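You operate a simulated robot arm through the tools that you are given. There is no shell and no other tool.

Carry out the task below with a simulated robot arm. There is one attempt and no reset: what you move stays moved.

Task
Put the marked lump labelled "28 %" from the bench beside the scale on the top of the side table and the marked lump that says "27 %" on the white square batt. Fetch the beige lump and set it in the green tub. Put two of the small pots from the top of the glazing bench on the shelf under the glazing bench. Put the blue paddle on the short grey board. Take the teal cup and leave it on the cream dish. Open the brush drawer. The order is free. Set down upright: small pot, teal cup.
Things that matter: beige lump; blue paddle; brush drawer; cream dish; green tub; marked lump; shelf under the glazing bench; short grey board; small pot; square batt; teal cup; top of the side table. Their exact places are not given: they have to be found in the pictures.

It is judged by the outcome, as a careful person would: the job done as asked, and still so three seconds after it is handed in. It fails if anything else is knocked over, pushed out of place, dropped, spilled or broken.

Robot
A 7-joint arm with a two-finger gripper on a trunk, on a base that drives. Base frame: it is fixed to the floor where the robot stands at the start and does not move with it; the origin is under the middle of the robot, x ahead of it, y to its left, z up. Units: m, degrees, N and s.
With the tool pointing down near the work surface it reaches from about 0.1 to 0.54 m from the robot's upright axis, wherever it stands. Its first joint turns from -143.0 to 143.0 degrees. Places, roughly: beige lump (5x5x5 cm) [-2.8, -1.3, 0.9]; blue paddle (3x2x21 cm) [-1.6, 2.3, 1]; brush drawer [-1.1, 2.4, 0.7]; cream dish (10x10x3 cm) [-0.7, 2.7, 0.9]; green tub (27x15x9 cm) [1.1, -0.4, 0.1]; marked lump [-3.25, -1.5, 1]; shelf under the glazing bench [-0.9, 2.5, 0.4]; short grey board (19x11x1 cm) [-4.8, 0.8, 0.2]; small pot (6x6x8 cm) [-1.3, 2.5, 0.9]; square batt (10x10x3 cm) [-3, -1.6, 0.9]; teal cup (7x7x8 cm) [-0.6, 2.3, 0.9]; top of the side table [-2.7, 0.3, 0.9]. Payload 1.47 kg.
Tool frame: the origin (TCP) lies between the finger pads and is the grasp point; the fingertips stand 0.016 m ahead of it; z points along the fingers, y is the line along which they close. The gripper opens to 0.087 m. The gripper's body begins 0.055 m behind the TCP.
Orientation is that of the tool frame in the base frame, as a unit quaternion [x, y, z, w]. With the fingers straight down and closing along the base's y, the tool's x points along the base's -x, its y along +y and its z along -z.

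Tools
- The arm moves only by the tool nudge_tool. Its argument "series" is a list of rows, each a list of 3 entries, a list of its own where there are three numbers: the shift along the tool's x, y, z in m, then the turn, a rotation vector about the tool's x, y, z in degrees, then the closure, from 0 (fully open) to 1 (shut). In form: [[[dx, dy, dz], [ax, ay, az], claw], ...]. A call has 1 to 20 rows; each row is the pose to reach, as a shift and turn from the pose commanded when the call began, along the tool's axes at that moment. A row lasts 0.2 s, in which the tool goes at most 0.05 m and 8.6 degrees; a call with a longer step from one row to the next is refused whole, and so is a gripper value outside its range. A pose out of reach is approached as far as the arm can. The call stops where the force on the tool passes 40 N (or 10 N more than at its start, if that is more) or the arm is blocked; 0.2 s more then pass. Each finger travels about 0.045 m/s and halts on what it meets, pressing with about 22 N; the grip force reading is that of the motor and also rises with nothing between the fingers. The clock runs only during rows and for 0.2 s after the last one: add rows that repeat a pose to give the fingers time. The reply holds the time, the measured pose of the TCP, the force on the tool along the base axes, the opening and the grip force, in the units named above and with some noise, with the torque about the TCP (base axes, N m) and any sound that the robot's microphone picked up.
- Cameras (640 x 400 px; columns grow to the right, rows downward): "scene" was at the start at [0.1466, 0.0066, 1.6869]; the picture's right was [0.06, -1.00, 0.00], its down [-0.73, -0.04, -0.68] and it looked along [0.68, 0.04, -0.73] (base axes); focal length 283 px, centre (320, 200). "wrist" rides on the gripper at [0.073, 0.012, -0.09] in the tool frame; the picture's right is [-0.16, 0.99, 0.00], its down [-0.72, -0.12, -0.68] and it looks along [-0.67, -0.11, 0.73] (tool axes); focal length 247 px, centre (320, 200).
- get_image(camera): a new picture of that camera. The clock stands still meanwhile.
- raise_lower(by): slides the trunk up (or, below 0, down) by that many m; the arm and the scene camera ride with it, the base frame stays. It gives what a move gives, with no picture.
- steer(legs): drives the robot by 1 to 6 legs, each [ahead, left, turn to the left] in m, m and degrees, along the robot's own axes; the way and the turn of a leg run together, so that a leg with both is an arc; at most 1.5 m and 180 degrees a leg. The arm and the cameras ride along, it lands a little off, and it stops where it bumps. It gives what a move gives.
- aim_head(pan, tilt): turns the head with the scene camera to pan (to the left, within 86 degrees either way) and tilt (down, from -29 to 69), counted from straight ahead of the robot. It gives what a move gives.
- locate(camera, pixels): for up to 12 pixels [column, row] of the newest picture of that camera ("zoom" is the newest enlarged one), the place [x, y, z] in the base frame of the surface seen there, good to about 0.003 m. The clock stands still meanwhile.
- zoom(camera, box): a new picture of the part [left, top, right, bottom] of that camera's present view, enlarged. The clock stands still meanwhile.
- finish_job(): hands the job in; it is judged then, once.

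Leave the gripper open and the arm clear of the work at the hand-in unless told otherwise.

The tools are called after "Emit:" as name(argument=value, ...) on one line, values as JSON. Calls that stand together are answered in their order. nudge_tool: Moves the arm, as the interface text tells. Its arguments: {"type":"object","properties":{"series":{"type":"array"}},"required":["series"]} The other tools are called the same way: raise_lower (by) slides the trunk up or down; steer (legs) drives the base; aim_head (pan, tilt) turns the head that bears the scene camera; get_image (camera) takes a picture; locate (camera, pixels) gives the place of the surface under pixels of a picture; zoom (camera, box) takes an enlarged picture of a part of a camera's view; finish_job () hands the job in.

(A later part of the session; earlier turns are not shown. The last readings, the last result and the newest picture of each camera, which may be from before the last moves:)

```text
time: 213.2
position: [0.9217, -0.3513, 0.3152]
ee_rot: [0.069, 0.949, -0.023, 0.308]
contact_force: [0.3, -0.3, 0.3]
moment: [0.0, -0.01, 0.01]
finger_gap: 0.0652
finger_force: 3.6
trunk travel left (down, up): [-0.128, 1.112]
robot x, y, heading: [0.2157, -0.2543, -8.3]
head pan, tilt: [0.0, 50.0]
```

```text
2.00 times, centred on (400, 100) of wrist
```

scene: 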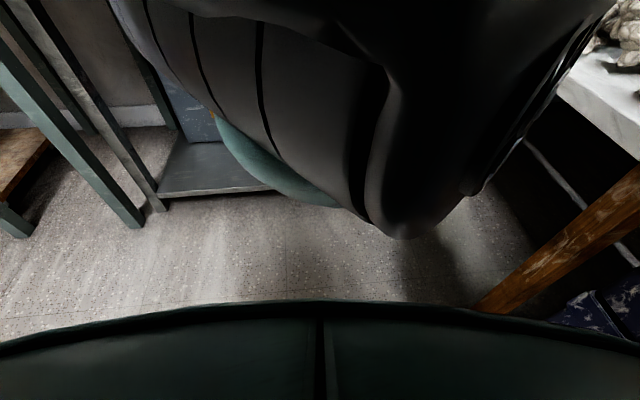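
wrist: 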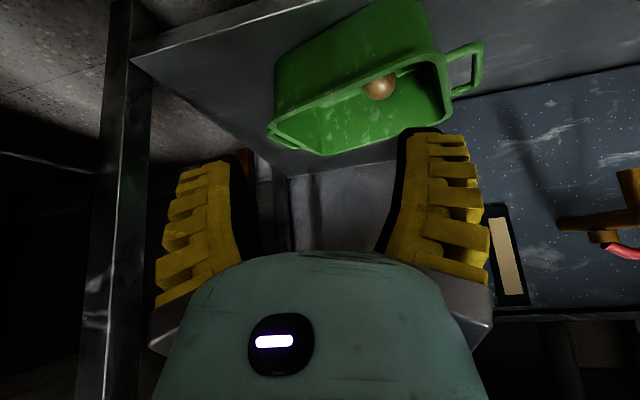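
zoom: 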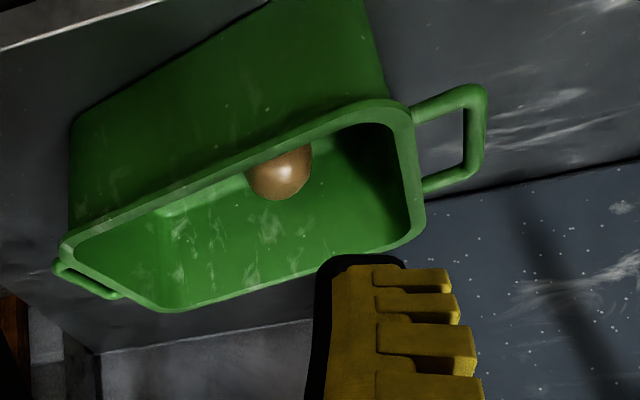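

I'll push the tub's handle back with closed fingers: close, move to its right side (TCP about (1.105, −0.15)), lower to z≈0.175.

Emit:
nudge_tool(series=[[[0, 0, 0], [0, 0, 0], 0.6], [[0, 0, 0], [0, 0, 0], 1], [[0, 0, 0], [0, 0, 0], 1], [[0, 0, 0], [0, 0, 0], 1], [[0, 0, 0], [0, 0, 0], 1]])

Emit:
steer(legs=[[0, 0.224, 0], [0.152, 0, 0]])

Emit:
get_image(camera="wrist")

Emit:
get_image(camera="scene")

```text
time: 214.4
position: [0.9198, -0.3514, 0.3127]
ee_rot: [0.07, 0.949, -0.024, 0.307]
contact_force: [-0.2, 0.0, 1.3]
moment: [0.0, 0.02, -0.03]
finger_gap: 0.0
finger_force: 22.0
trunk travel left (down, up): [-0.128, 1.112]
robot x, y, heading: [0.2149, -0.2572, -8.1]
head pan, tilt: [0.0, 50.0]
```

```text
time: 217.0
position: [1.0969, -0.1528, 0.3119]
ee_rot: [0.069, 0.949, -0.023, 0.307]
contact_force: [-0.8, -0.2, -0.6]
moment: [0.0, -0.02, 0.01]
finger_gap: 0.0001
finger_force: 21.8
trunk travel left (down, up): [-0.128, 1.112]
robot x, y, heading: [0.3948, -0.0562, -8.1]
head pan, tilt: [0.0, 50.0]
```

```text
taken
```

wrist: 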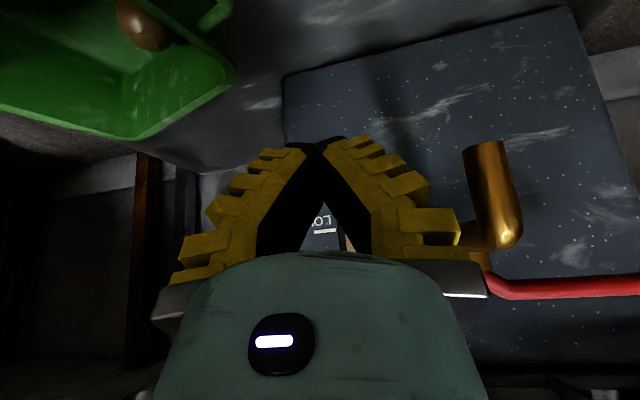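

```text
taken
```

scene: 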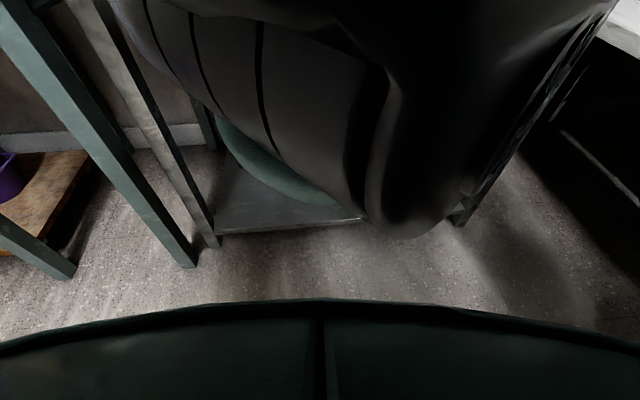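

Emit:
locate(camera="wrist", pixels=[[485, 200], [505, 235], [550, 290], [400, 60], [235, 60], [225, 80], [215, 20]])

Emit:
raise_lower(by=-0.125)

Emit:
nudge_tool(series=[[[0.0065, 0, 0.009], [0, 0, 0], 1], [[0.0065, 0, 0.009], [0, 0, 0], 1]])

Emit:
get_image(camera="wrist")

```text
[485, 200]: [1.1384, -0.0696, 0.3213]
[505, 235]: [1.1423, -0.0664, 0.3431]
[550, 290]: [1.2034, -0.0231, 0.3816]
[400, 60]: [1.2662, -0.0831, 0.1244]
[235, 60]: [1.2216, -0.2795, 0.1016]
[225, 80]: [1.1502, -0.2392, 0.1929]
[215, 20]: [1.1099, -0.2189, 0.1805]
```

```text
time: 218.6
position: [1.0997, -0.1526, 0.1872]
ee_rot: [0.069, 0.949, -0.023, 0.308]
contact_force: [-0.6, 0.6, -0.2]
moment: [0.01, 0.02, -0.01]
finger_gap: 0.0
finger_force: 22.2
trunk travel left (down, up): [-0.003, 1.237]
robot x, y, heading: [0.3973, -0.0558, -7.8]
head pan, tilt: [0.0, 50.0]
```

```text
time: 219.2
position: [1.0996, -0.1536, 0.1763]
ee_rot: [0.069, 0.949, -0.023, 0.307]
contact_force: [-0.4, 0.2, -0.4]
moment: [0.05, -0.01, -0.04]
finger_gap: 0.0002
finger_force: 21.8
trunk travel left (down, up): [-0.003, 1.237]
robot x, y, heading: [0.3954, -0.0556, -8.3]
head pan, tilt: [0.0, 50.0]
```

```text
taken
```

wrist: 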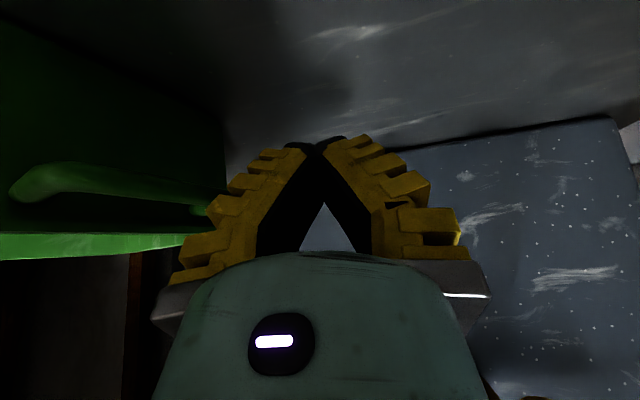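

Now push slowly toward −y by 0.12 m.

Emit:
steer(legs=[[0.01, -0.07, 0]])

Emit:
get_image(camera="wrist")

Emit:
steer(legs=[[0.007, -0.045, 0]])

Emit:
get_image(camera="wrist")

```text
time: 220.2
position: [1.0987, -0.2147, 0.1757]
ee_rot: [0.069, 0.949, -0.019, 0.307]
contact_force: [-1.0, 0.8, 0.0]
moment: [-0.05, -0.03, -0.04]
finger_gap: 0.0
finger_force: 21.9
trunk travel left (down, up): [-0.003, 1.237]
robot x, y, heading: [0.3975, -0.1314, -8.4]
head pan, tilt: [0.0, 50.0]
```

```text
taken
```

wrist: 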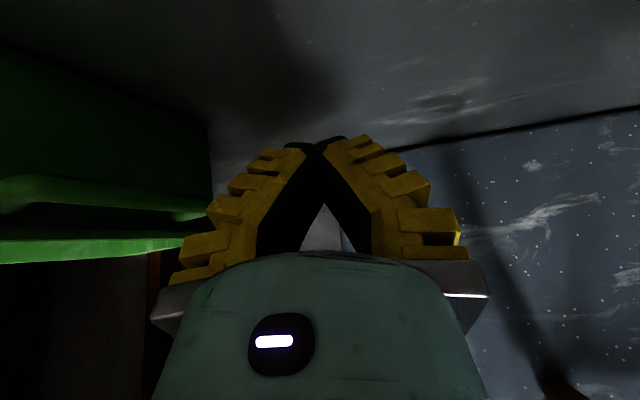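

```text
time: 221.1
position: [1.0997, -0.258, 0.1755]
ee_rot: [0.067, 0.949, -0.019, 0.307]
contact_force: [0.2, 0.9, 0.3]
moment: [-0.09, -0.02, -0.01]
finger_gap: 0.0
finger_force: 21.7
trunk travel left (down, up): [-0.003, 1.237]
robot x, y, heading: [0.3931, -0.17, -8.0]
head pan, tilt: [0.0, 50.0]
```

```text
taken
```

wrist: 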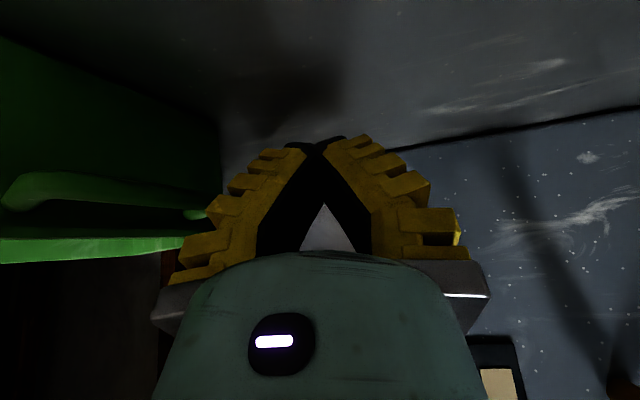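

Tub follows. Move away a little, raise, back off and re-measure.

Emit:
steer(legs=[[0, 0.03, 0]])

Emit:
raise_lower(by=0.13)

Emit:
steer(legs=[[-0.2, 0, 0]])

Emit:
get_image(camera="wrist")

Emit:
zoom(camera="wrist", box=[160, 0, 480, 200])

```text
time: 221.9
position: [1.1024, -0.2462, 0.176]
ee_rot: [0.066, 0.949, -0.024, 0.308]
contact_force: [0.3, -1.7, 0.6]
moment: [0.06, 0.01, 0.09]
finger_gap: 0.0
finger_force: 21.8
trunk travel left (down, up): [-0.003, 1.237]
robot x, y, heading: [0.3962, -0.1422, -8.1]
head pan, tilt: [0.0, 50.0]
```

```text
time: 223.5
position: [1.1027, -0.2371, 0.306]
ee_rot: [0.067, 0.949, -0.022, 0.306]
contact_force: [0.6, -0.4, 0.1]
moment: [-0.03, 0.0, 0.03]
finger_gap: 0.0
finger_force: 22.2
trunk travel left (down, up): [-0.133, 1.107]
robot x, y, heading: [0.4001, -0.145, -7.8]
head pan, tilt: [0.0, 50.0]
```

```text
time: 225.2
position: [0.9046, -0.2079, 0.308]
ee_rot: [0.067, 0.949, -0.021, 0.308]
contact_force: [-0.2, 0.2, -0.2]
moment: [0.02, 0.03, 0.0]
finger_gap: 0.0
finger_force: 22.0
trunk travel left (down, up): [-0.133, 1.107]
robot x, y, heading: [0.1988, -0.116, -7.9]
head pan, tilt: [0.0, 50.0]
```

```text
taken
```

wrist: 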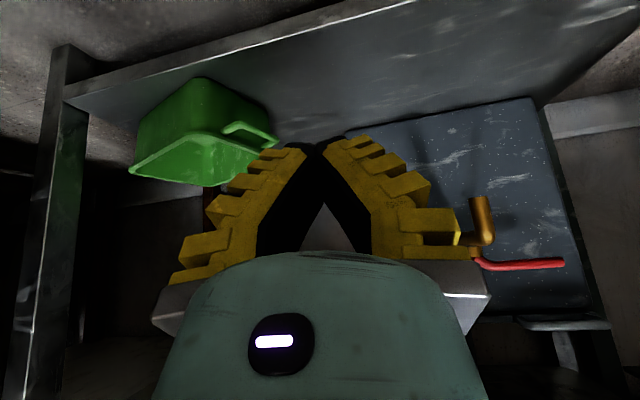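

```text
2.00 times, centred on (320, 100) of wrist
```

zoom: 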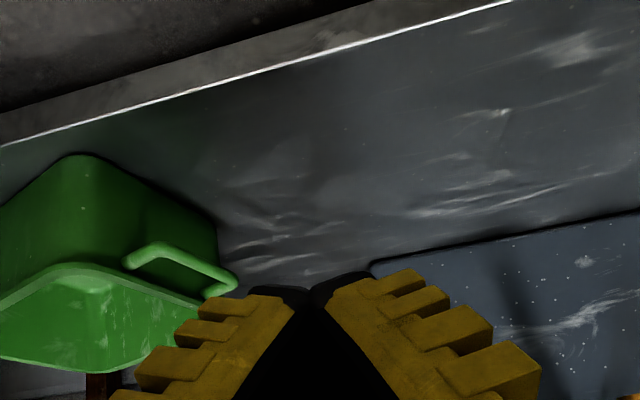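

Emit:
locate(camera="wrist", pixels=[[135, 170], [192, 138], [225, 135], [270, 140], [262, 152], [205, 182], [170, 120], [245, 110]])

```text
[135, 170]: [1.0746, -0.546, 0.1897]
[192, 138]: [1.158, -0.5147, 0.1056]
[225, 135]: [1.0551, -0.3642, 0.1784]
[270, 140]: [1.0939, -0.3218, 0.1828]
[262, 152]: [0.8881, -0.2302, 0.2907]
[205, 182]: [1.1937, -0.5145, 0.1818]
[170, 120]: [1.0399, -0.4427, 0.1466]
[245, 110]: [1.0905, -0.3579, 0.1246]
```

The tub is back within ~2 cm of where it stood, with the lump inside. Now back off, raise the trunk, and restore the tool to straight down and open.

Emit:
steer(legs=[[-0.35, 0, 0]])

Emit:
raise_lower(by=0.4)

Emit:
raise_lower(by=0.4)

Emit:
nudge_tool(series=[[[0, 0, 0], [0, 6, 0], 0.5], [[0, 0, 0], [0, 12, 0], 0], [[0, 0, 0], [0, 18, 0], 0], [[0, 0, 0], [0, 24, 0], 0], [[0, 0, 0], [0, 30, 0], 0], [[0, 0, 0], [0, 36, 0], 0], [[0, 0, 0], [0, 36, 0], 0]])

Emit:
get_image(camera="scene")

```text
time: 227.4
position: [0.5561, -0.1603, 0.3059]
ee_rot: [0.067, 0.949, -0.021, 0.307]
contact_force: [0.5, 0.4, -0.2]
moment: [-0.01, 0.01, 0.01]
finger_gap: 0.0
finger_force: 22.4
trunk travel left (down, up): [-0.133, 1.107]
robot x, y, heading: [-0.1473, -0.0653, -7.6]
head pan, tilt: [0.0, 50.0]
```

```text
time: 231.2
position: [0.5539, -0.1585, 0.706]
ee_rot: [0.067, 0.949, -0.022, 0.308]
contact_force: [0.6, -0.2, 0.6]
moment: [-0.03, -0.02, 0.01]
finger_gap: 0.0
finger_force: 22.0
trunk travel left (down, up): [-0.533, 0.707]
robot x, y, heading: [-0.1497, -0.0653, -8.0]
head pan, tilt: [0.0, 50.0]
```

```text
time: 235.1
position: [0.5546, -0.1596, 1.1059]
ee_rot: [0.067, 0.949, -0.022, 0.307]
contact_force: [0.8, 0.4, 0.0]
moment: [0.0, -0.01, 0.0]
finger_gap: 0.0
finger_force: 21.9
trunk travel left (down, up): [-0.933, 0.307]
robot x, y, heading: [-0.1501, -0.0642, -8.0]
head pan, tilt: [0.0, 50.0]
```

```text
time: 236.7
position: [0.5498, -0.1586, 1.1062]
ee_rot: [0.07, 0.998, 0.0, -0.003]
contact_force: [-0.3, 0.4, -1.2]
moment: [0.0, -0.04, -0.03]
finger_gap: 0.0867
finger_force: 0.0
out of reach, approached as far as the arm can: row 2, 3
trunk travel left (down, up): [-0.933, 0.307]
robot x, y, heading: [-0.151, -0.0667, -8.2]
head pan, tilt: [0.0, 50.0]
```

```text
taken
```

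scene: 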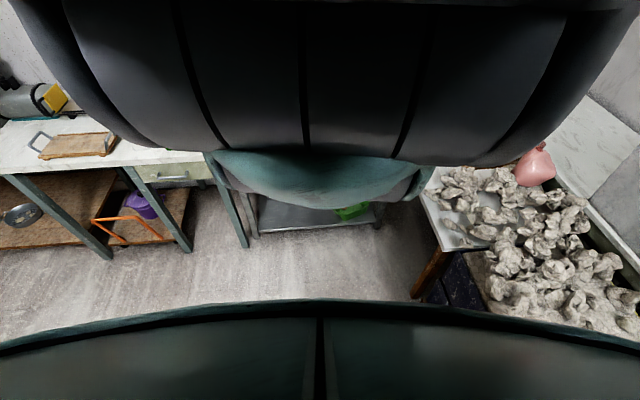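

All undisturbed there. Now go to the glazing bench: turn to heading 90° and drive ahead 1.2 m at x≈−0.1, then look.

Emit:
steer(legs=[[0, 0, 98], [0, -0.05, 0], [1.2, 0, 0]])

Emit:
get_image(camera="scene")

Emit:
get_image(camera="wrist")

```text
time: 247.4
position: [-0.0861, 1.8465, 1.108]
ee_rot: [-0.704, 0.71, -0.002, 0.0]
contact_force: [-0.5, 0.8, -0.3]
moment: [0.01, -0.04, -0.01]
finger_gap: 0.0868
finger_force: 0.1
trunk travel left (down, up): [-0.933, 0.307]
robot x, y, heading: [-0.084, 1.1375, 89.6]
head pan, tilt: [0.0, 50.0]
```

```text
taken
```

scene: 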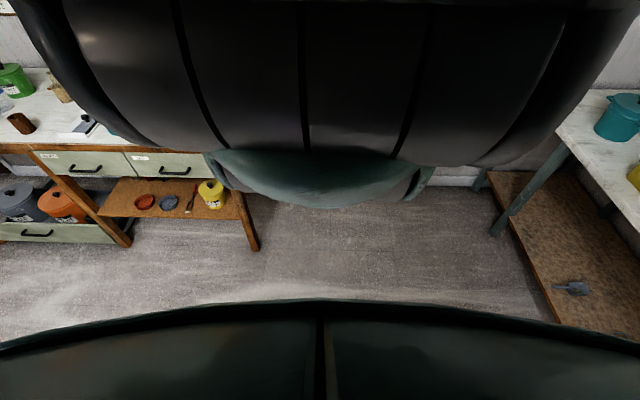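

```text
taken
```

wrist: 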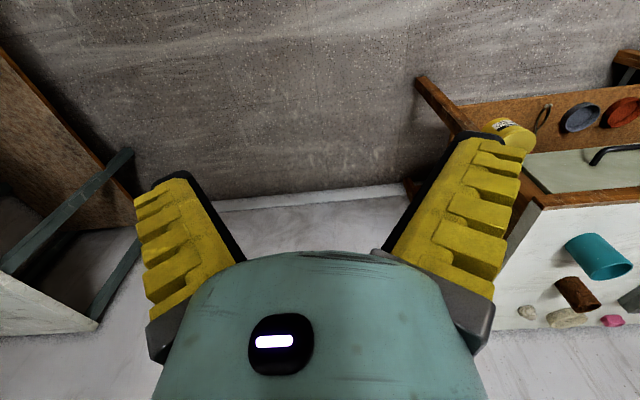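

The glazing bench is to the left with labelled drawers and an open lower shelf. I'll slide 0.85 m to the left to face its middle.

Emit:
locate(camera="scene", pixels=[[195, 178], [90, 178], [80, 170], [165, 172], [220, 220], [105, 215], [255, 248], [130, 245], [30, 240], [50, 155], [143, 158]])

Emit:
steer(legs=[[0, 0.85, 0]])

Emit:
get_image(camera="scene")

Emit:
get_image(camera="wrist")

```text
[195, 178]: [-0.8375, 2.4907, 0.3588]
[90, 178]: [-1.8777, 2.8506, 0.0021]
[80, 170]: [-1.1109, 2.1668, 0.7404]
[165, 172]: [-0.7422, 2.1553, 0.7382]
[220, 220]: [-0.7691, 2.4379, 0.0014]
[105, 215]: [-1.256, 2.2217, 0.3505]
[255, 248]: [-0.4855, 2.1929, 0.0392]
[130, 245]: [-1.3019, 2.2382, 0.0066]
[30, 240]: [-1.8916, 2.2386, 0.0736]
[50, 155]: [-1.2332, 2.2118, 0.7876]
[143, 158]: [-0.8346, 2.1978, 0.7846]
```

```text
time: 251.9
position: [-0.9327, 1.8519, 1.1069]
ee_rot: [-0.702, 0.712, -0.002, -0.001]
contact_force: [-0.2, 1.0, 1.1]
moment: [0.01, -0.01, 0.03]
finger_gap: 0.087
finger_force: 0.0
trunk travel left (down, up): [-0.933, 0.307]
robot x, y, heading: [-0.936, 1.1453, 89.4]
head pan, tilt: [0.0, 50.0]
```

```text
taken
```

scene: 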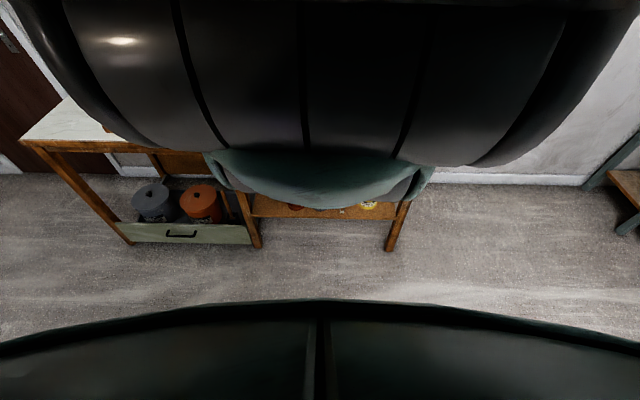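

```text
taken
```

wrist: 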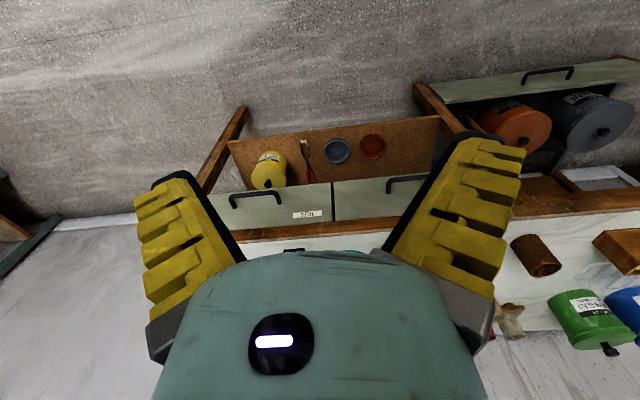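

Two drawers: handles at (−1.11, 2.167, 0.74) and (−0.74, 2.155, 0.738). I'll read labels and look at the bench top by moving closer 0.25 m.

Emit:
zoom(camera="wrist", box=[220, 120, 476, 280])

Emit:
steer(legs=[[0.3, 0, 0]])

Emit:
get_image(camera="scene")

Emit:
get_image(camera="wrist")

```text
2.50 times, centred on (348, 200) of wrist
```

zoom: 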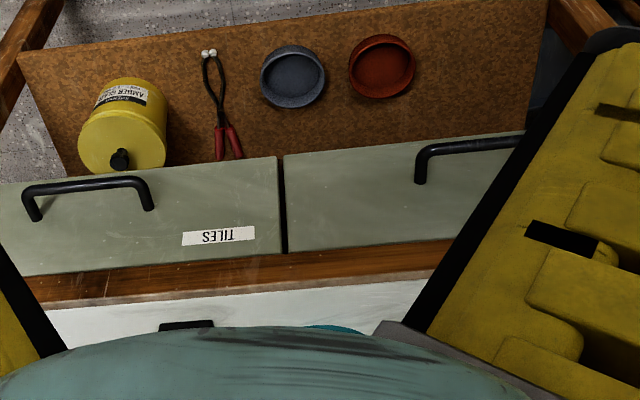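

```text
time: 254.0
position: [-0.9262, 2.1514, 1.1065]
ee_rot: [-0.701, 0.713, -0.001, 0.001]
contact_force: [-0.5, 0.8, -0.4]
moment: [0.0, 0.0, 0.01]
finger_gap: 0.087
finger_force: 0.2
trunk travel left (down, up): [-0.933, 0.307]
robot x, y, heading: [-0.9346, 1.4409, 89.2]
head pan, tilt: [0.0, 50.0]
```

```text
taken
```

scene: 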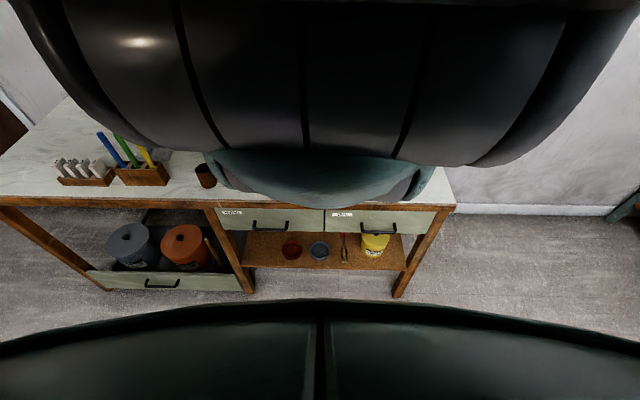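

```text
taken
```

wrist: 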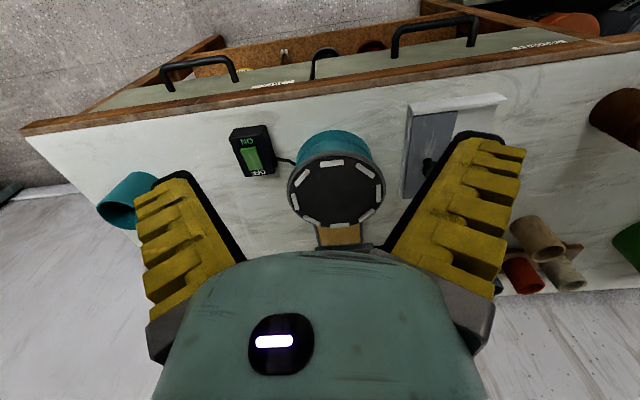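

The right drawer says "TILES". I'll zoom in on the left drawer's label and the bench-top items.

Emit:
zoom(camera="scene", box=[210, 190, 370, 290])

Emit:
zoom(camera="scene", box=[20, 100, 260, 250])

Emit:
zoom(camera="wrist", box=[400, 70, 640, 300])

Emit:
zoom(camera="wrist", box=[80, 90, 400, 290])

```text
4.00 times, centred on (290, 240) of scene
```

zoom: 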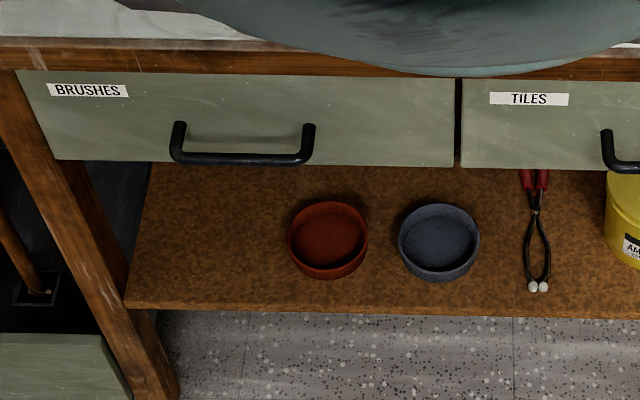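

```text
2.67 times, centred on (140, 175) of scene
```

zoom: 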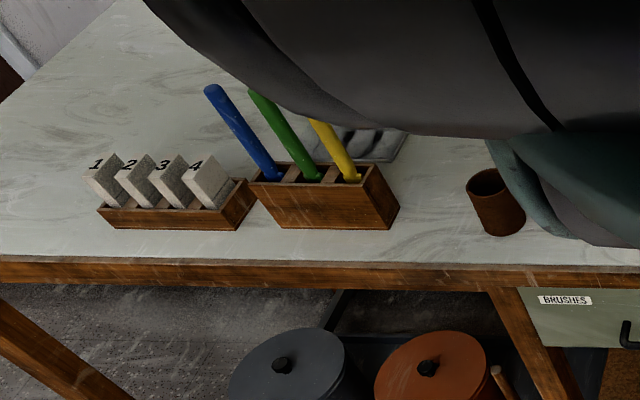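

```text
1.74 times, centred on (520, 185) of wrist
```

zoom: 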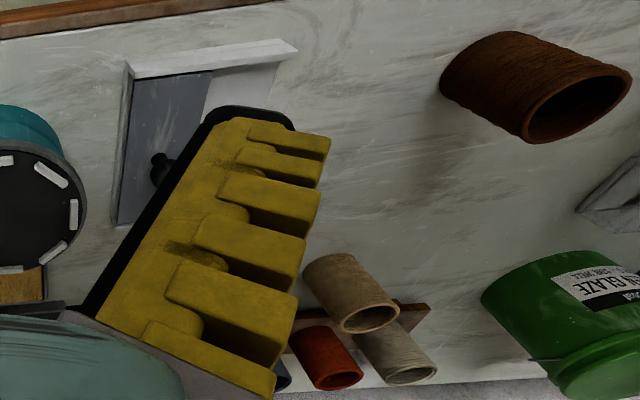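

```text
2.00 times, centred on (240, 190) of wrist
```

zoom: 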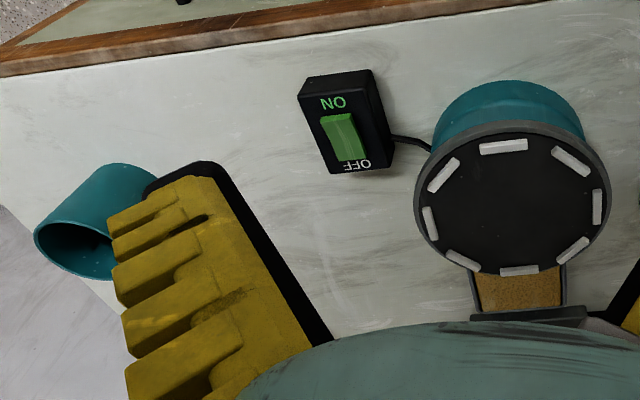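

The left drawer reads "BRUSHES". I'll slide 0.28 m left to see the pots at the back.

Emit:
steer(legs=[[0, 0.28, 0]])

Emit:
get_image(camera="wrist")

Emit:
zoom(camera="wrist", box=[200, 60, 520, 260])

Emit:
get_image(camera="scene")

```text
time: 255.9
position: [-1.2098, 2.1548, 1.1072]
ee_rot: [-0.702, 0.712, -0.001, 0.0]
contact_force: [1.3, 0.5, 0.6]
moment: [-0.03, 0.02, -0.02]
finger_gap: 0.0868
finger_force: 0.0
trunk travel left (down, up): [-0.933, 0.307]
robot x, y, heading: [-1.2138, 1.4453, 89.7]
head pan, tilt: [0.0, 50.0]
```

```text
taken
```

wrist: 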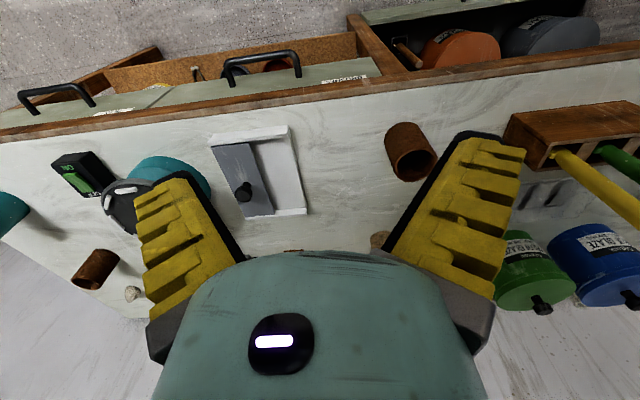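

```text
2.00 times, centred on (360, 160) of wrist
```

zoom: 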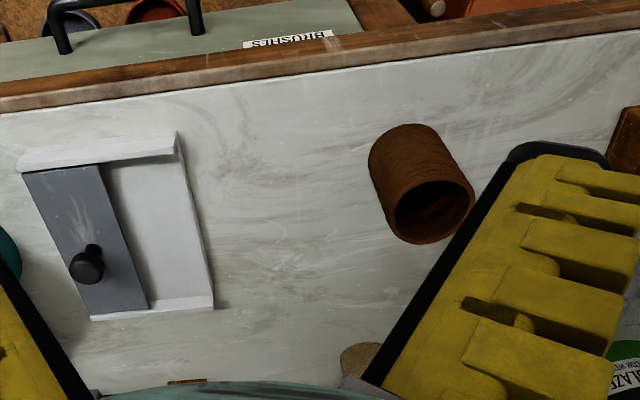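

```text
taken
```

scene: 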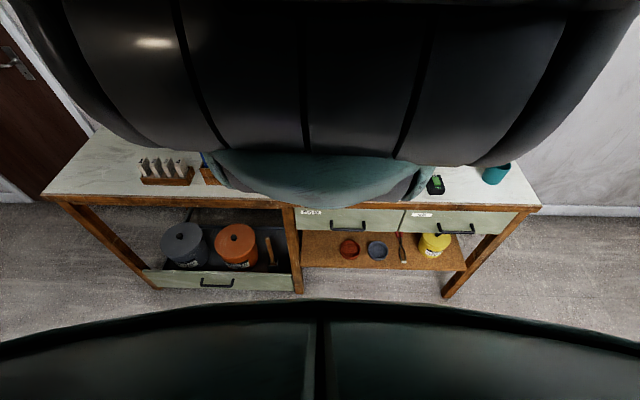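

Emit:
locate(camera="wrist", pixels=[[408, 130], [388, 140], [432, 148], [413, 165], [400, 178], [95, 262], [80, 268], [115, 265], [378, 240], [10, 205], [250, 200], [290, 110]])

Emit:
steer(legs=[[0.15, 0, 0]])

Emit:
get_image(camera="wrist")

```text
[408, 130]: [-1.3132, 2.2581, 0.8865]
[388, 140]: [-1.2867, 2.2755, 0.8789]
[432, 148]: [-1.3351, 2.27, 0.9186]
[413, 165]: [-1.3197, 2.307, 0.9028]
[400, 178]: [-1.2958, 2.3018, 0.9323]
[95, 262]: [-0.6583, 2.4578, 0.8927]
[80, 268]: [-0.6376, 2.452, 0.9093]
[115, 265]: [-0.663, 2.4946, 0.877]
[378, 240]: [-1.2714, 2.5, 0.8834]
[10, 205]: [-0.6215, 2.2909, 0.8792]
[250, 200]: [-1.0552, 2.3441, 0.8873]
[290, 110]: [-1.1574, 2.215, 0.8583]
```

```text
time: 257.3
position: [-1.2073, 2.3058, 1.1072]
ee_rot: [-0.701, 0.713, -0.001, 0.0]
contact_force: [-0.7, 0.8, 0.0]
moment: [-0.01, -0.01, -0.03]
finger_gap: 0.0874
finger_force: 0.1
trunk travel left (down, up): [-0.933, 0.307]
robot x, y, heading: [-1.2119, 1.6013, 89.3]
head pan, tilt: [0.0, 50.0]
```

```text
taken
```

wrist: 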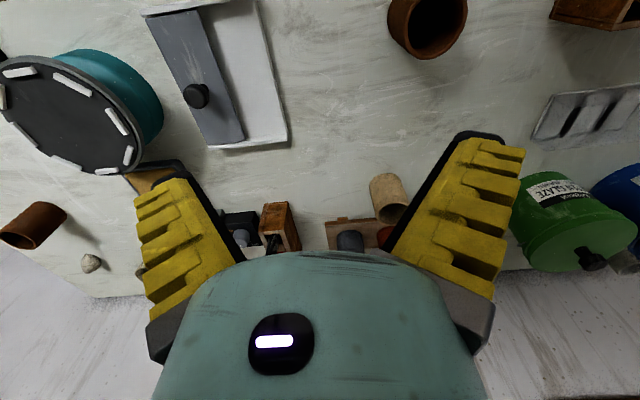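

Emit:
steer(legs=[[0.13, 0, 0]])

Emit:
get_image(camera="wrist")

Emit:
zoom(camera="wrist", box=[220, 60, 480, 260])

```text
time: 258.6
position: [-1.2039, 2.4336, 1.108]
ee_rot: [-0.701, 0.713, -0.001, 0.0]
contact_force: [-0.3, -0.2, -0.4]
moment: [0.0, 0.0, 0.02]
finger_gap: 0.0869
finger_force: 0.3
trunk travel left (down, up): [-0.933, 0.307]
robot x, y, heading: [-1.2077, 1.725, 89.3]
head pan, tilt: [0.0, 50.0]
```

```text
taken
```

wrist: 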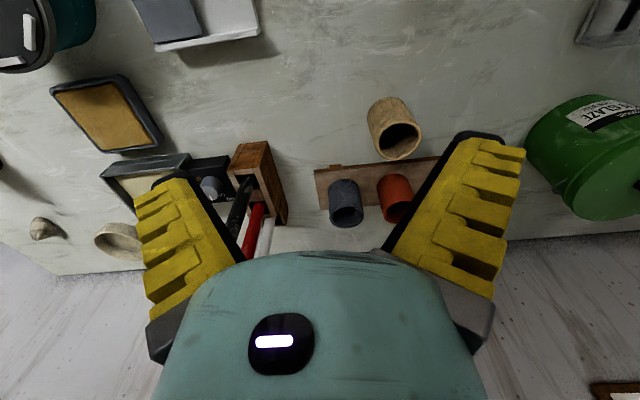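

```text
2.00 times, centred on (350, 160) of wrist
```

zoom: 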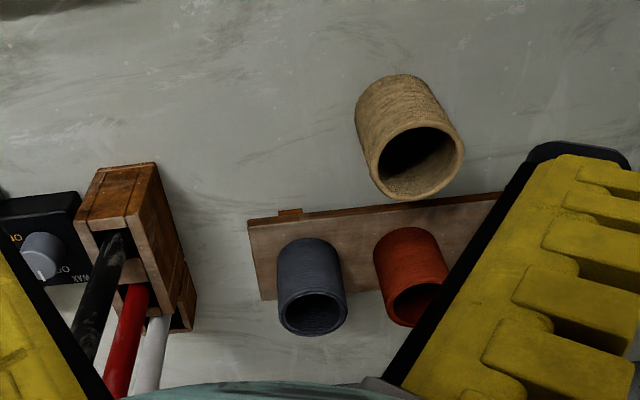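

Three matching small pots: brown at (−1.31, 2.285), beige at about (−1.27, 2.52), brown at (−0.65, 2.47). I'll start with the teal cup since the tool already points down: back 0.2 m, slide 0.58 m right.

Emit:
steer(legs=[[-0.22, 0, 0], [0, -0.58, 0]])

Emit:
get_image(camera="wrist")

Emit:
zoom(camera="wrist", box=[220, 60, 480, 260])

Emit:
get_image(camera="scene")

```text
time: 263.2
position: [-0.6364, 2.2112, 1.1073]
ee_rot: [0.708, -0.706, 0.002, 0.001]
contact_force: [-0.6, 0.6, -0.4]
moment: [0.03, 0.0, -0.03]
finger_gap: 0.0871
finger_force: 0.1
trunk travel left (down, up): [-0.933, 0.307]
robot x, y, heading: [-0.6258, 1.5003, 90.6]
head pan, tilt: [0.0, 50.0]
```

```text
taken
```

wrist: 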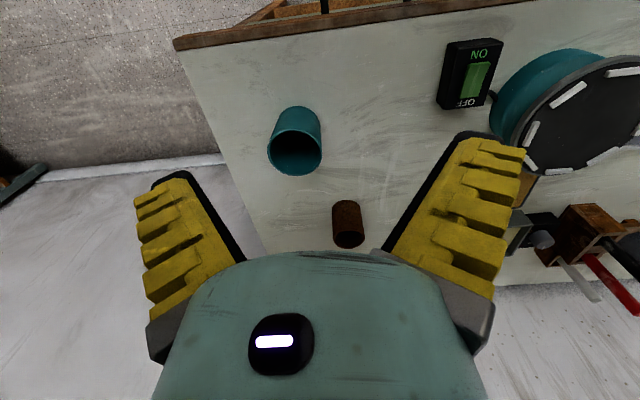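

```text
2.00 times, centred on (350, 160) of wrist
```

zoom: 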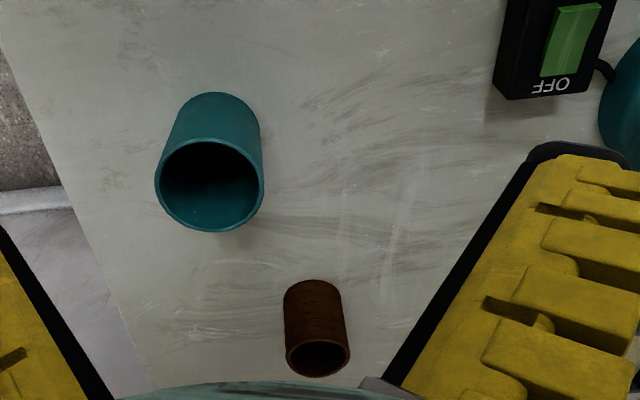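

```text
taken
```

scene: 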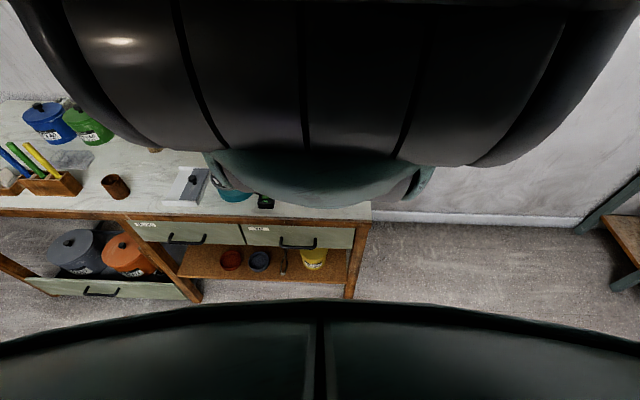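

Emit:
locate(camera="zoom", pixels=[[159, 185], [262, 185], [210, 141], [208, 229], [215, 110], [315, 345], [287, 350], [348, 350], [317, 372], [315, 300]])

```text
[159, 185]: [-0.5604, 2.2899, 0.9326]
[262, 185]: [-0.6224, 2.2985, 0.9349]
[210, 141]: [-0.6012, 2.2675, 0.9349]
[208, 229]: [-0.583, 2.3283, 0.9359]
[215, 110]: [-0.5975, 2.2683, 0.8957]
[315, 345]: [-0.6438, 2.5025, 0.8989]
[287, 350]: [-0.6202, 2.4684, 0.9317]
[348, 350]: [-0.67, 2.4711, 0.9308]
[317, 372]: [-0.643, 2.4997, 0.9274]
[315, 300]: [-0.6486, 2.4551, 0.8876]
```

Cup rim centre ≈(−0.592, 2.297), top z 0.935. Drive 8.7 cm ahead and 4.5 cm right, then check.

Emit:
steer(legs=[[0.086, -0.044, 0]])

Emit:
raise_lower(by=-0.1)

Emit:
get_image(camera="wrist")

Emit:
locate(camera="wrist", pixels=[[320, 150], [280, 110], [360, 110], [320, 80]])

```text
time: 264.3
position: [-0.594, 2.2973, 1.1068]
ee_rot: [0.708, -0.706, 0.002, 0.001]
contact_force: [0.4, 0.1, 0.1]
moment: [0.02, 0.02, -0.01]
finger_gap: 0.0868
finger_force: 0.0
trunk travel left (down, up): [-0.933, 0.307]
robot x, y, heading: [-0.5876, 1.5891, 90.2]
head pan, tilt: [0.0, 50.0]
```

```text
time: 265.6
position: [-0.5931, 2.2973, 1.0076]
ee_rot: [0.708, -0.706, 0.002, 0.001]
contact_force: [-0.4, -0.3, 0.0]
moment: [0.02, -0.01, -0.04]
finger_gap: 0.0872
finger_force: 0.1
trunk travel left (down, up): [-0.833, 0.407]
robot x, y, heading: [-0.5841, 1.5882, 90.0]
head pan, tilt: [0.0, 50.0]
```

```text
taken
```

wrist: 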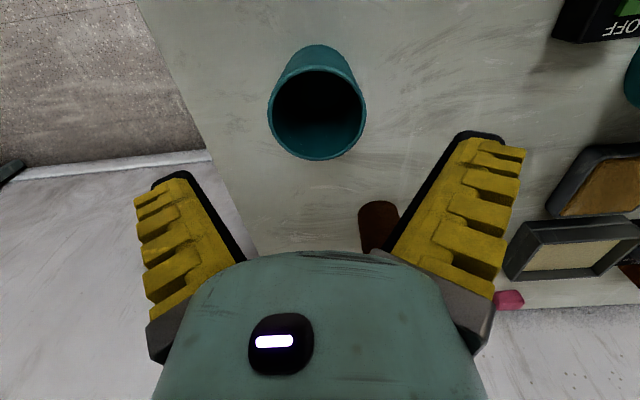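

```text
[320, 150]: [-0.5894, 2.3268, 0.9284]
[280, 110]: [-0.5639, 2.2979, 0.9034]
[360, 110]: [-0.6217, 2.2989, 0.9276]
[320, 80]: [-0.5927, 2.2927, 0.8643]
```

Centred. Lower 11 cm and grip the cup gently.

Emit:
raise_lower(by=-0.11)

Emit:
nudge_tool(series=[[[0, 0, 0], [0, 0, 0], 0.1], [[0, 0, 0], [0, 0, 0], 0.2], [[0, 0, 0], [0, 0, 0], 0.5], [[0, 0, 0], [0, 0, 0], 1], [[0, 0, 0], [0, 0, 0], 1], [[0, 0, 0], [0, 0, 0], 1]])

Emit:
raise_lower(by=0.16)

Emit:
get_image(camera="wrist")

```text
time: 267.1
position: [-0.5931, 2.2992, 0.8989]
ee_rot: [0.708, -0.706, 0.001, -0.001]
contact_force: [0.9, 1.4, 8.7]
moment: [-0.04, -0.02, 0.01]
finger_gap: 0.0892
finger_force: 5.3
trunk travel left (down, up): [-0.723, 0.517]
robot x, y, heading: [-0.5868, 1.5925, 90.4]
head pan, tilt: [0.0, 50.0]
```

```text
time: 268.5
position: [-0.5927, 2.2976, 0.898]
ee_rot: [0.708, -0.706, 0.001, 0.0]
contact_force: [0.8, 1.2, 8.1]
moment: [-0.11, 0.01, 0.04]
finger_gap: 0.0733
finger_force: 22.4
trunk travel left (down, up): [-0.723, 0.517]
robot x, y, heading: [-0.5832, 1.5847, 90.4]
head pan, tilt: [0.0, 50.0]
```

```text
time: 270.3
position: [-0.5939, 2.2956, 1.0577]
ee_rot: [0.708, -0.706, 0.002, 0.001]
contact_force: [1.0, 0.3, 0.1]
moment: [-0.02, 0.03, -0.02]
finger_gap: 0.0719
finger_force: 22.0
trunk travel left (down, up): [-0.883, 0.357]
robot x, y, heading: [-0.5836, 1.5874, 90.3]
head pan, tilt: [0.0, 50.0]
```

```text
taken
```

wrist: 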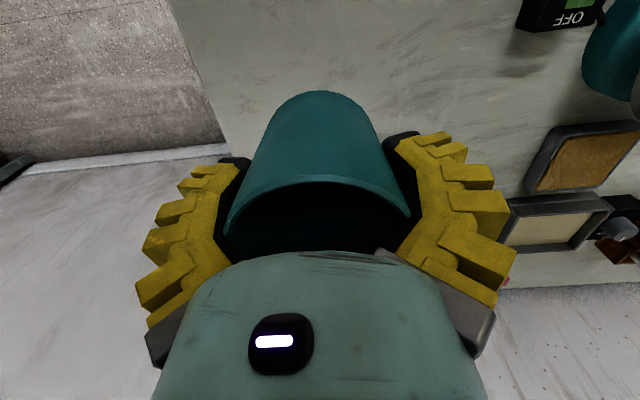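

Cup held. Raise 8 cm more and move toward the dish area (left 0.08, ahead 0.2) to look.

Emit:
raise_lower(by=0.08)

Emit:
steer(legs=[[0.2, 0.08, 0]])

Emit:
get_image(camera="wrist")

Emit:
locate(camera="wrist", pixels=[[320, 50], [200, 80], [450, 80], [180, 120]])

```text
time: 271.5
position: [-0.594, 2.2965, 1.1369]
ee_rot: [0.708, -0.706, 0.001, 0.0]
contact_force: [0.4, -0.1, 0.4]
moment: [0.0, 0.01, 0.04]
finger_gap: 0.0723
finger_force: 21.9
trunk travel left (down, up): [-0.963, 0.277]
robot x, y, heading: [-0.5838, 1.5902, 90.3]
head pan, tilt: [0.0, 50.0]
```

```text
time: 273.2
position: [-0.6748, 2.5035, 1.1372]
ee_rot: [-0.707, 0.707, -0.002, 0.0]
contact_force: [0.2, 0.1, -1.6]
moment: [-0.04, 0.01, -0.01]
finger_gap: 0.0716
finger_force: 21.7
trunk travel left (down, up): [-0.963, 0.277]
robot x, y, heading: [-0.6657, 1.7965, 90.0]
head pan, tilt: [0.0, 50.0]
```

```text
taken
```

wrist: 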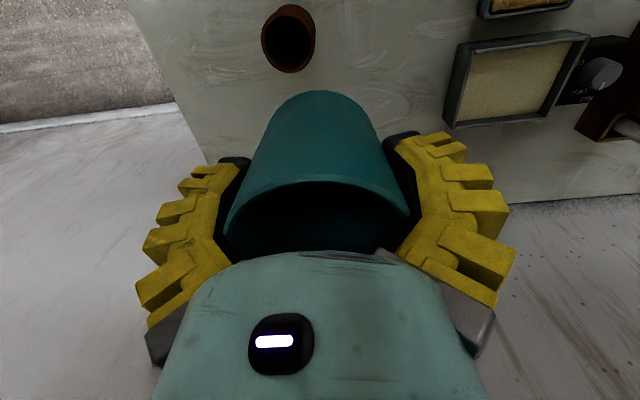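

```text
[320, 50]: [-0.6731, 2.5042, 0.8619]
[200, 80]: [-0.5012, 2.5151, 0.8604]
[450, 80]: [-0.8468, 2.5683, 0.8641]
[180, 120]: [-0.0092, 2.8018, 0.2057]
```

The dish is hidden behind the held cup. I'll slide 0.25 m left so it appears beside it.

Emit:
steer(legs=[[0, 0.25, 0]])

Emit:
get_image(camera="wrist")

```text
time: 275.0
position: [-0.9179, 2.5036, 1.1373]
ee_rot: [-0.705, 0.709, -0.002, 0.0]
contact_force: [0.8, -0.5, -0.3]
moment: [0.0, -0.02, 0.03]
finger_gap: 0.0714
finger_force: 22.1
trunk travel left (down, up): [-0.963, 0.277]
robot x, y, heading: [-0.9125, 1.7958, 89.9]
head pan, tilt: [0.0, 50.0]
```

```text
taken
```

wrist: 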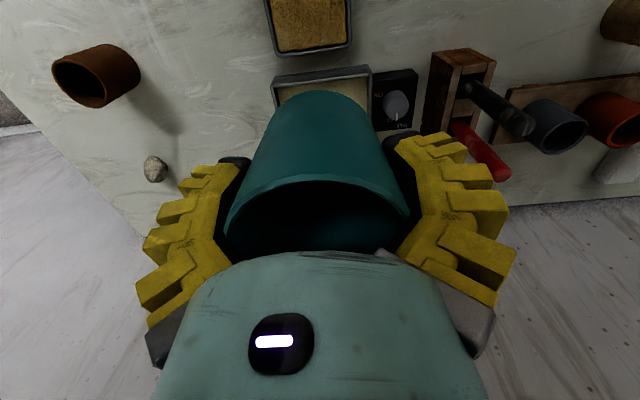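

Emit:
steer(legs=[[0, 0.17, 0]])

Emit:
get_image(camera="wrist")

```text
time: 276.4
position: [-1.0889, 2.5035, 1.1371]
ee_rot: [-0.706, 0.708, -0.002, -0.001]
contact_force: [0.6, -1.0, -0.8]
moment: [-0.02, 0.0, 0.0]
finger_gap: 0.0711
finger_force: 21.7
trunk travel left (down, up): [-0.963, 0.277]
robot x, y, heading: [-1.0835, 1.7982, 89.8]
head pan, tilt: [0.0, 50.0]
```

```text
taken
```

wrist: 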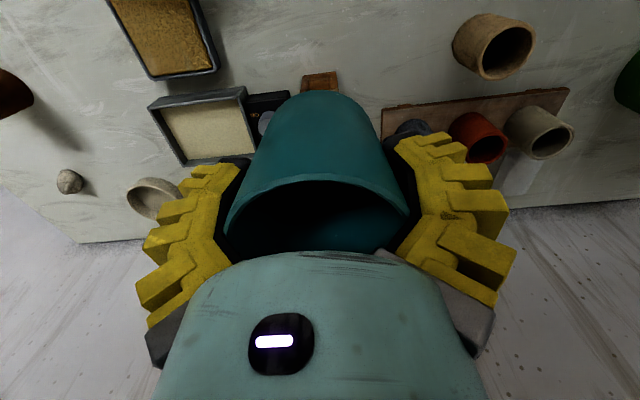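

Emit:
zoom(camera="wrist", box=[50, 80, 290, 230])

Emit:
locate(camera="zoom", pixels=[[208, 310], [240, 275], [260, 340], [330, 290], [300, 265], [270, 310], [285, 330], [250, 370], [390, 170], [290, 250], [540, 90]])

```text
2.67 times, centred on (170, 155) of wrist
```

zoom: 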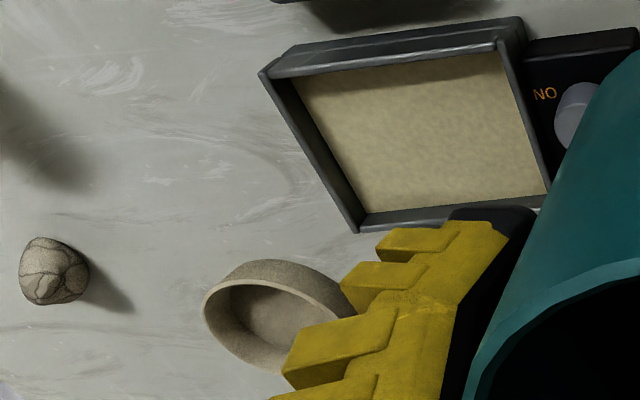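

```text
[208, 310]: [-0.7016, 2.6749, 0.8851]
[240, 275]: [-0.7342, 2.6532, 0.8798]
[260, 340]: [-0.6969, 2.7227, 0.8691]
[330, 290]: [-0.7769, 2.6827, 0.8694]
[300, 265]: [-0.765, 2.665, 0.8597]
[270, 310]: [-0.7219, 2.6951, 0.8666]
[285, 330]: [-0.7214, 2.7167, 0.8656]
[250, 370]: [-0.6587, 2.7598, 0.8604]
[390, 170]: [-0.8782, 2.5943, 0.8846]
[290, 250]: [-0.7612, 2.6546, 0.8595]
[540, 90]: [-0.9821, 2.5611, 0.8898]
```

Emit:
steer(legs=[[0, 0.09, 0]])

Emit:
zoom(camera="wrist", box=[30, 140, 190, 240])

```text
time: 277.5
position: [-1.1751, 2.5034, 1.1363]
ee_rot: [-0.706, 0.709, -0.002, 0.0]
contact_force: [-0.7, 0.5, -0.1]
moment: [-0.01, -0.03, -0.01]
finger_gap: 0.0711
finger_force: 22.3
trunk travel left (down, up): [-0.963, 0.277]
robot x, y, heading: [-1.1705, 1.7938, 90.0]
head pan, tilt: [0.0, 50.0]
```

```text
4.00 times, centred on (110, 190) of wrist
```

zoom: 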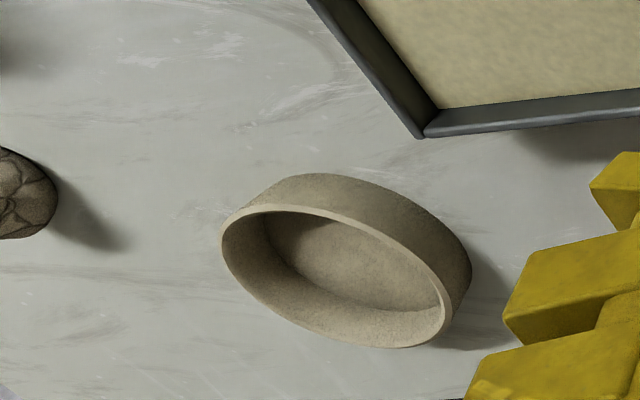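

Emit:
locate(camera="zoom", pixels=[[224, 228], [447, 318], [330, 213], [300, 322], [390, 345], [270, 208], [420, 270], [350, 265], [400, 298], [300, 230], [470, 265]])

```text
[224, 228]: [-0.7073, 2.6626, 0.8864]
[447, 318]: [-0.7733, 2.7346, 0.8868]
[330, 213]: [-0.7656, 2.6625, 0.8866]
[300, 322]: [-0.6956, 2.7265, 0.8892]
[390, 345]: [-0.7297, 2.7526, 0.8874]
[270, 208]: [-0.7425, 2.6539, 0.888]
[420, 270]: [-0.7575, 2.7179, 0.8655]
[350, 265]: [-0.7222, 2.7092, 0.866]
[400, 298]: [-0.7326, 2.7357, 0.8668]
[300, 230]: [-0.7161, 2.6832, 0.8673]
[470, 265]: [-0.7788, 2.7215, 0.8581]
```

Dish centre ≈(−0.736, 2.701), floor z 0.8665, rim 0.888. My hold is too low (fingertips would meet the dish rim), so I'll set the cup back on its free spot and regrip ~1 cm higher.

Emit:
steer(legs=[[-0.2, 0, 0], [0, -0.56, 0]])

Emit:
raise_lower(by=-0.2)

Emit:
get_image(camera="wrist")

```text
time: 281.9
position: [-0.6204, 2.3005, 1.1371]
ee_rot: [-0.702, 0.712, -0.002, 0.0]
contact_force: [0.5, 0.2, 0.2]
moment: [-0.01, 0.02, -0.04]
finger_gap: 0.0708
finger_force: 22.0
trunk travel left (down, up): [-0.963, 0.277]
robot x, y, heading: [-0.618, 1.588, 89.5]
head pan, tilt: [0.0, 50.0]
```

```text
time: 284.1
position: [-0.6204, 2.3002, 0.9377]
ee_rot: [-0.703, 0.711, -0.002, -0.001]
contact_force: [0.2, -0.7, -1.1]
moment: [-0.02, 0.01, -0.02]
finger_gap: 0.0702
finger_force: 21.6
trunk travel left (down, up): [-0.763, 0.477]
robot x, y, heading: [-0.6205, 1.5932, 89.4]
head pan, tilt: [0.0, 50.0]
```

```text
taken
```

wrist: 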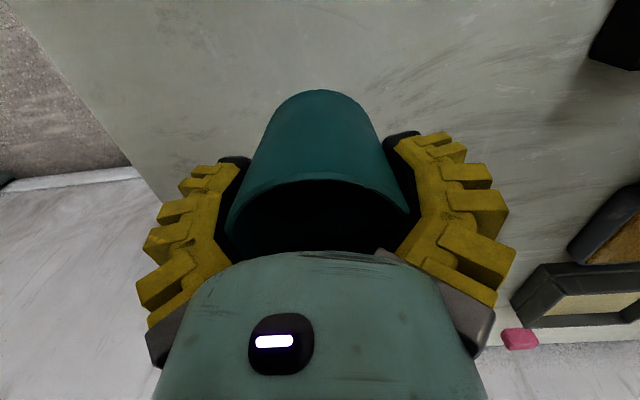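

Emit:
raise_lower(by=-0.036)

Emit:
raise_lower(by=-0.004)

```text
time: 284.9
position: [-0.6195, 2.2997, 0.9016]
ee_rot: [-0.703, 0.712, -0.002, -0.001]
contact_force: [-0.5, 0.2, 0.1]
moment: [0.01, -0.01, -0.03]
finger_gap: 0.0706
finger_force: 22.1
trunk travel left (down, up): [-0.727, 0.513]
robot x, y, heading: [-0.6216, 1.5946, 89.3]
head pan, tilt: [0.0, 50.0]
```

```text
time: 285.4
position: [-0.6202, 2.3016, 0.9001]
ee_rot: [-0.703, 0.711, -0.002, 0.001]
contact_force: [0.5, -5.0, 19.0]
moment: [-0.28, 0.06, 0.01]
finger_gap: 0.0708
finger_force: 22.1
trunk travel left (down, up): [-0.723, 0.517]
robot x, y, heading: [-0.6214, 1.5898, 89.6]
head pan, tilt: [0.0, 50.0]
```

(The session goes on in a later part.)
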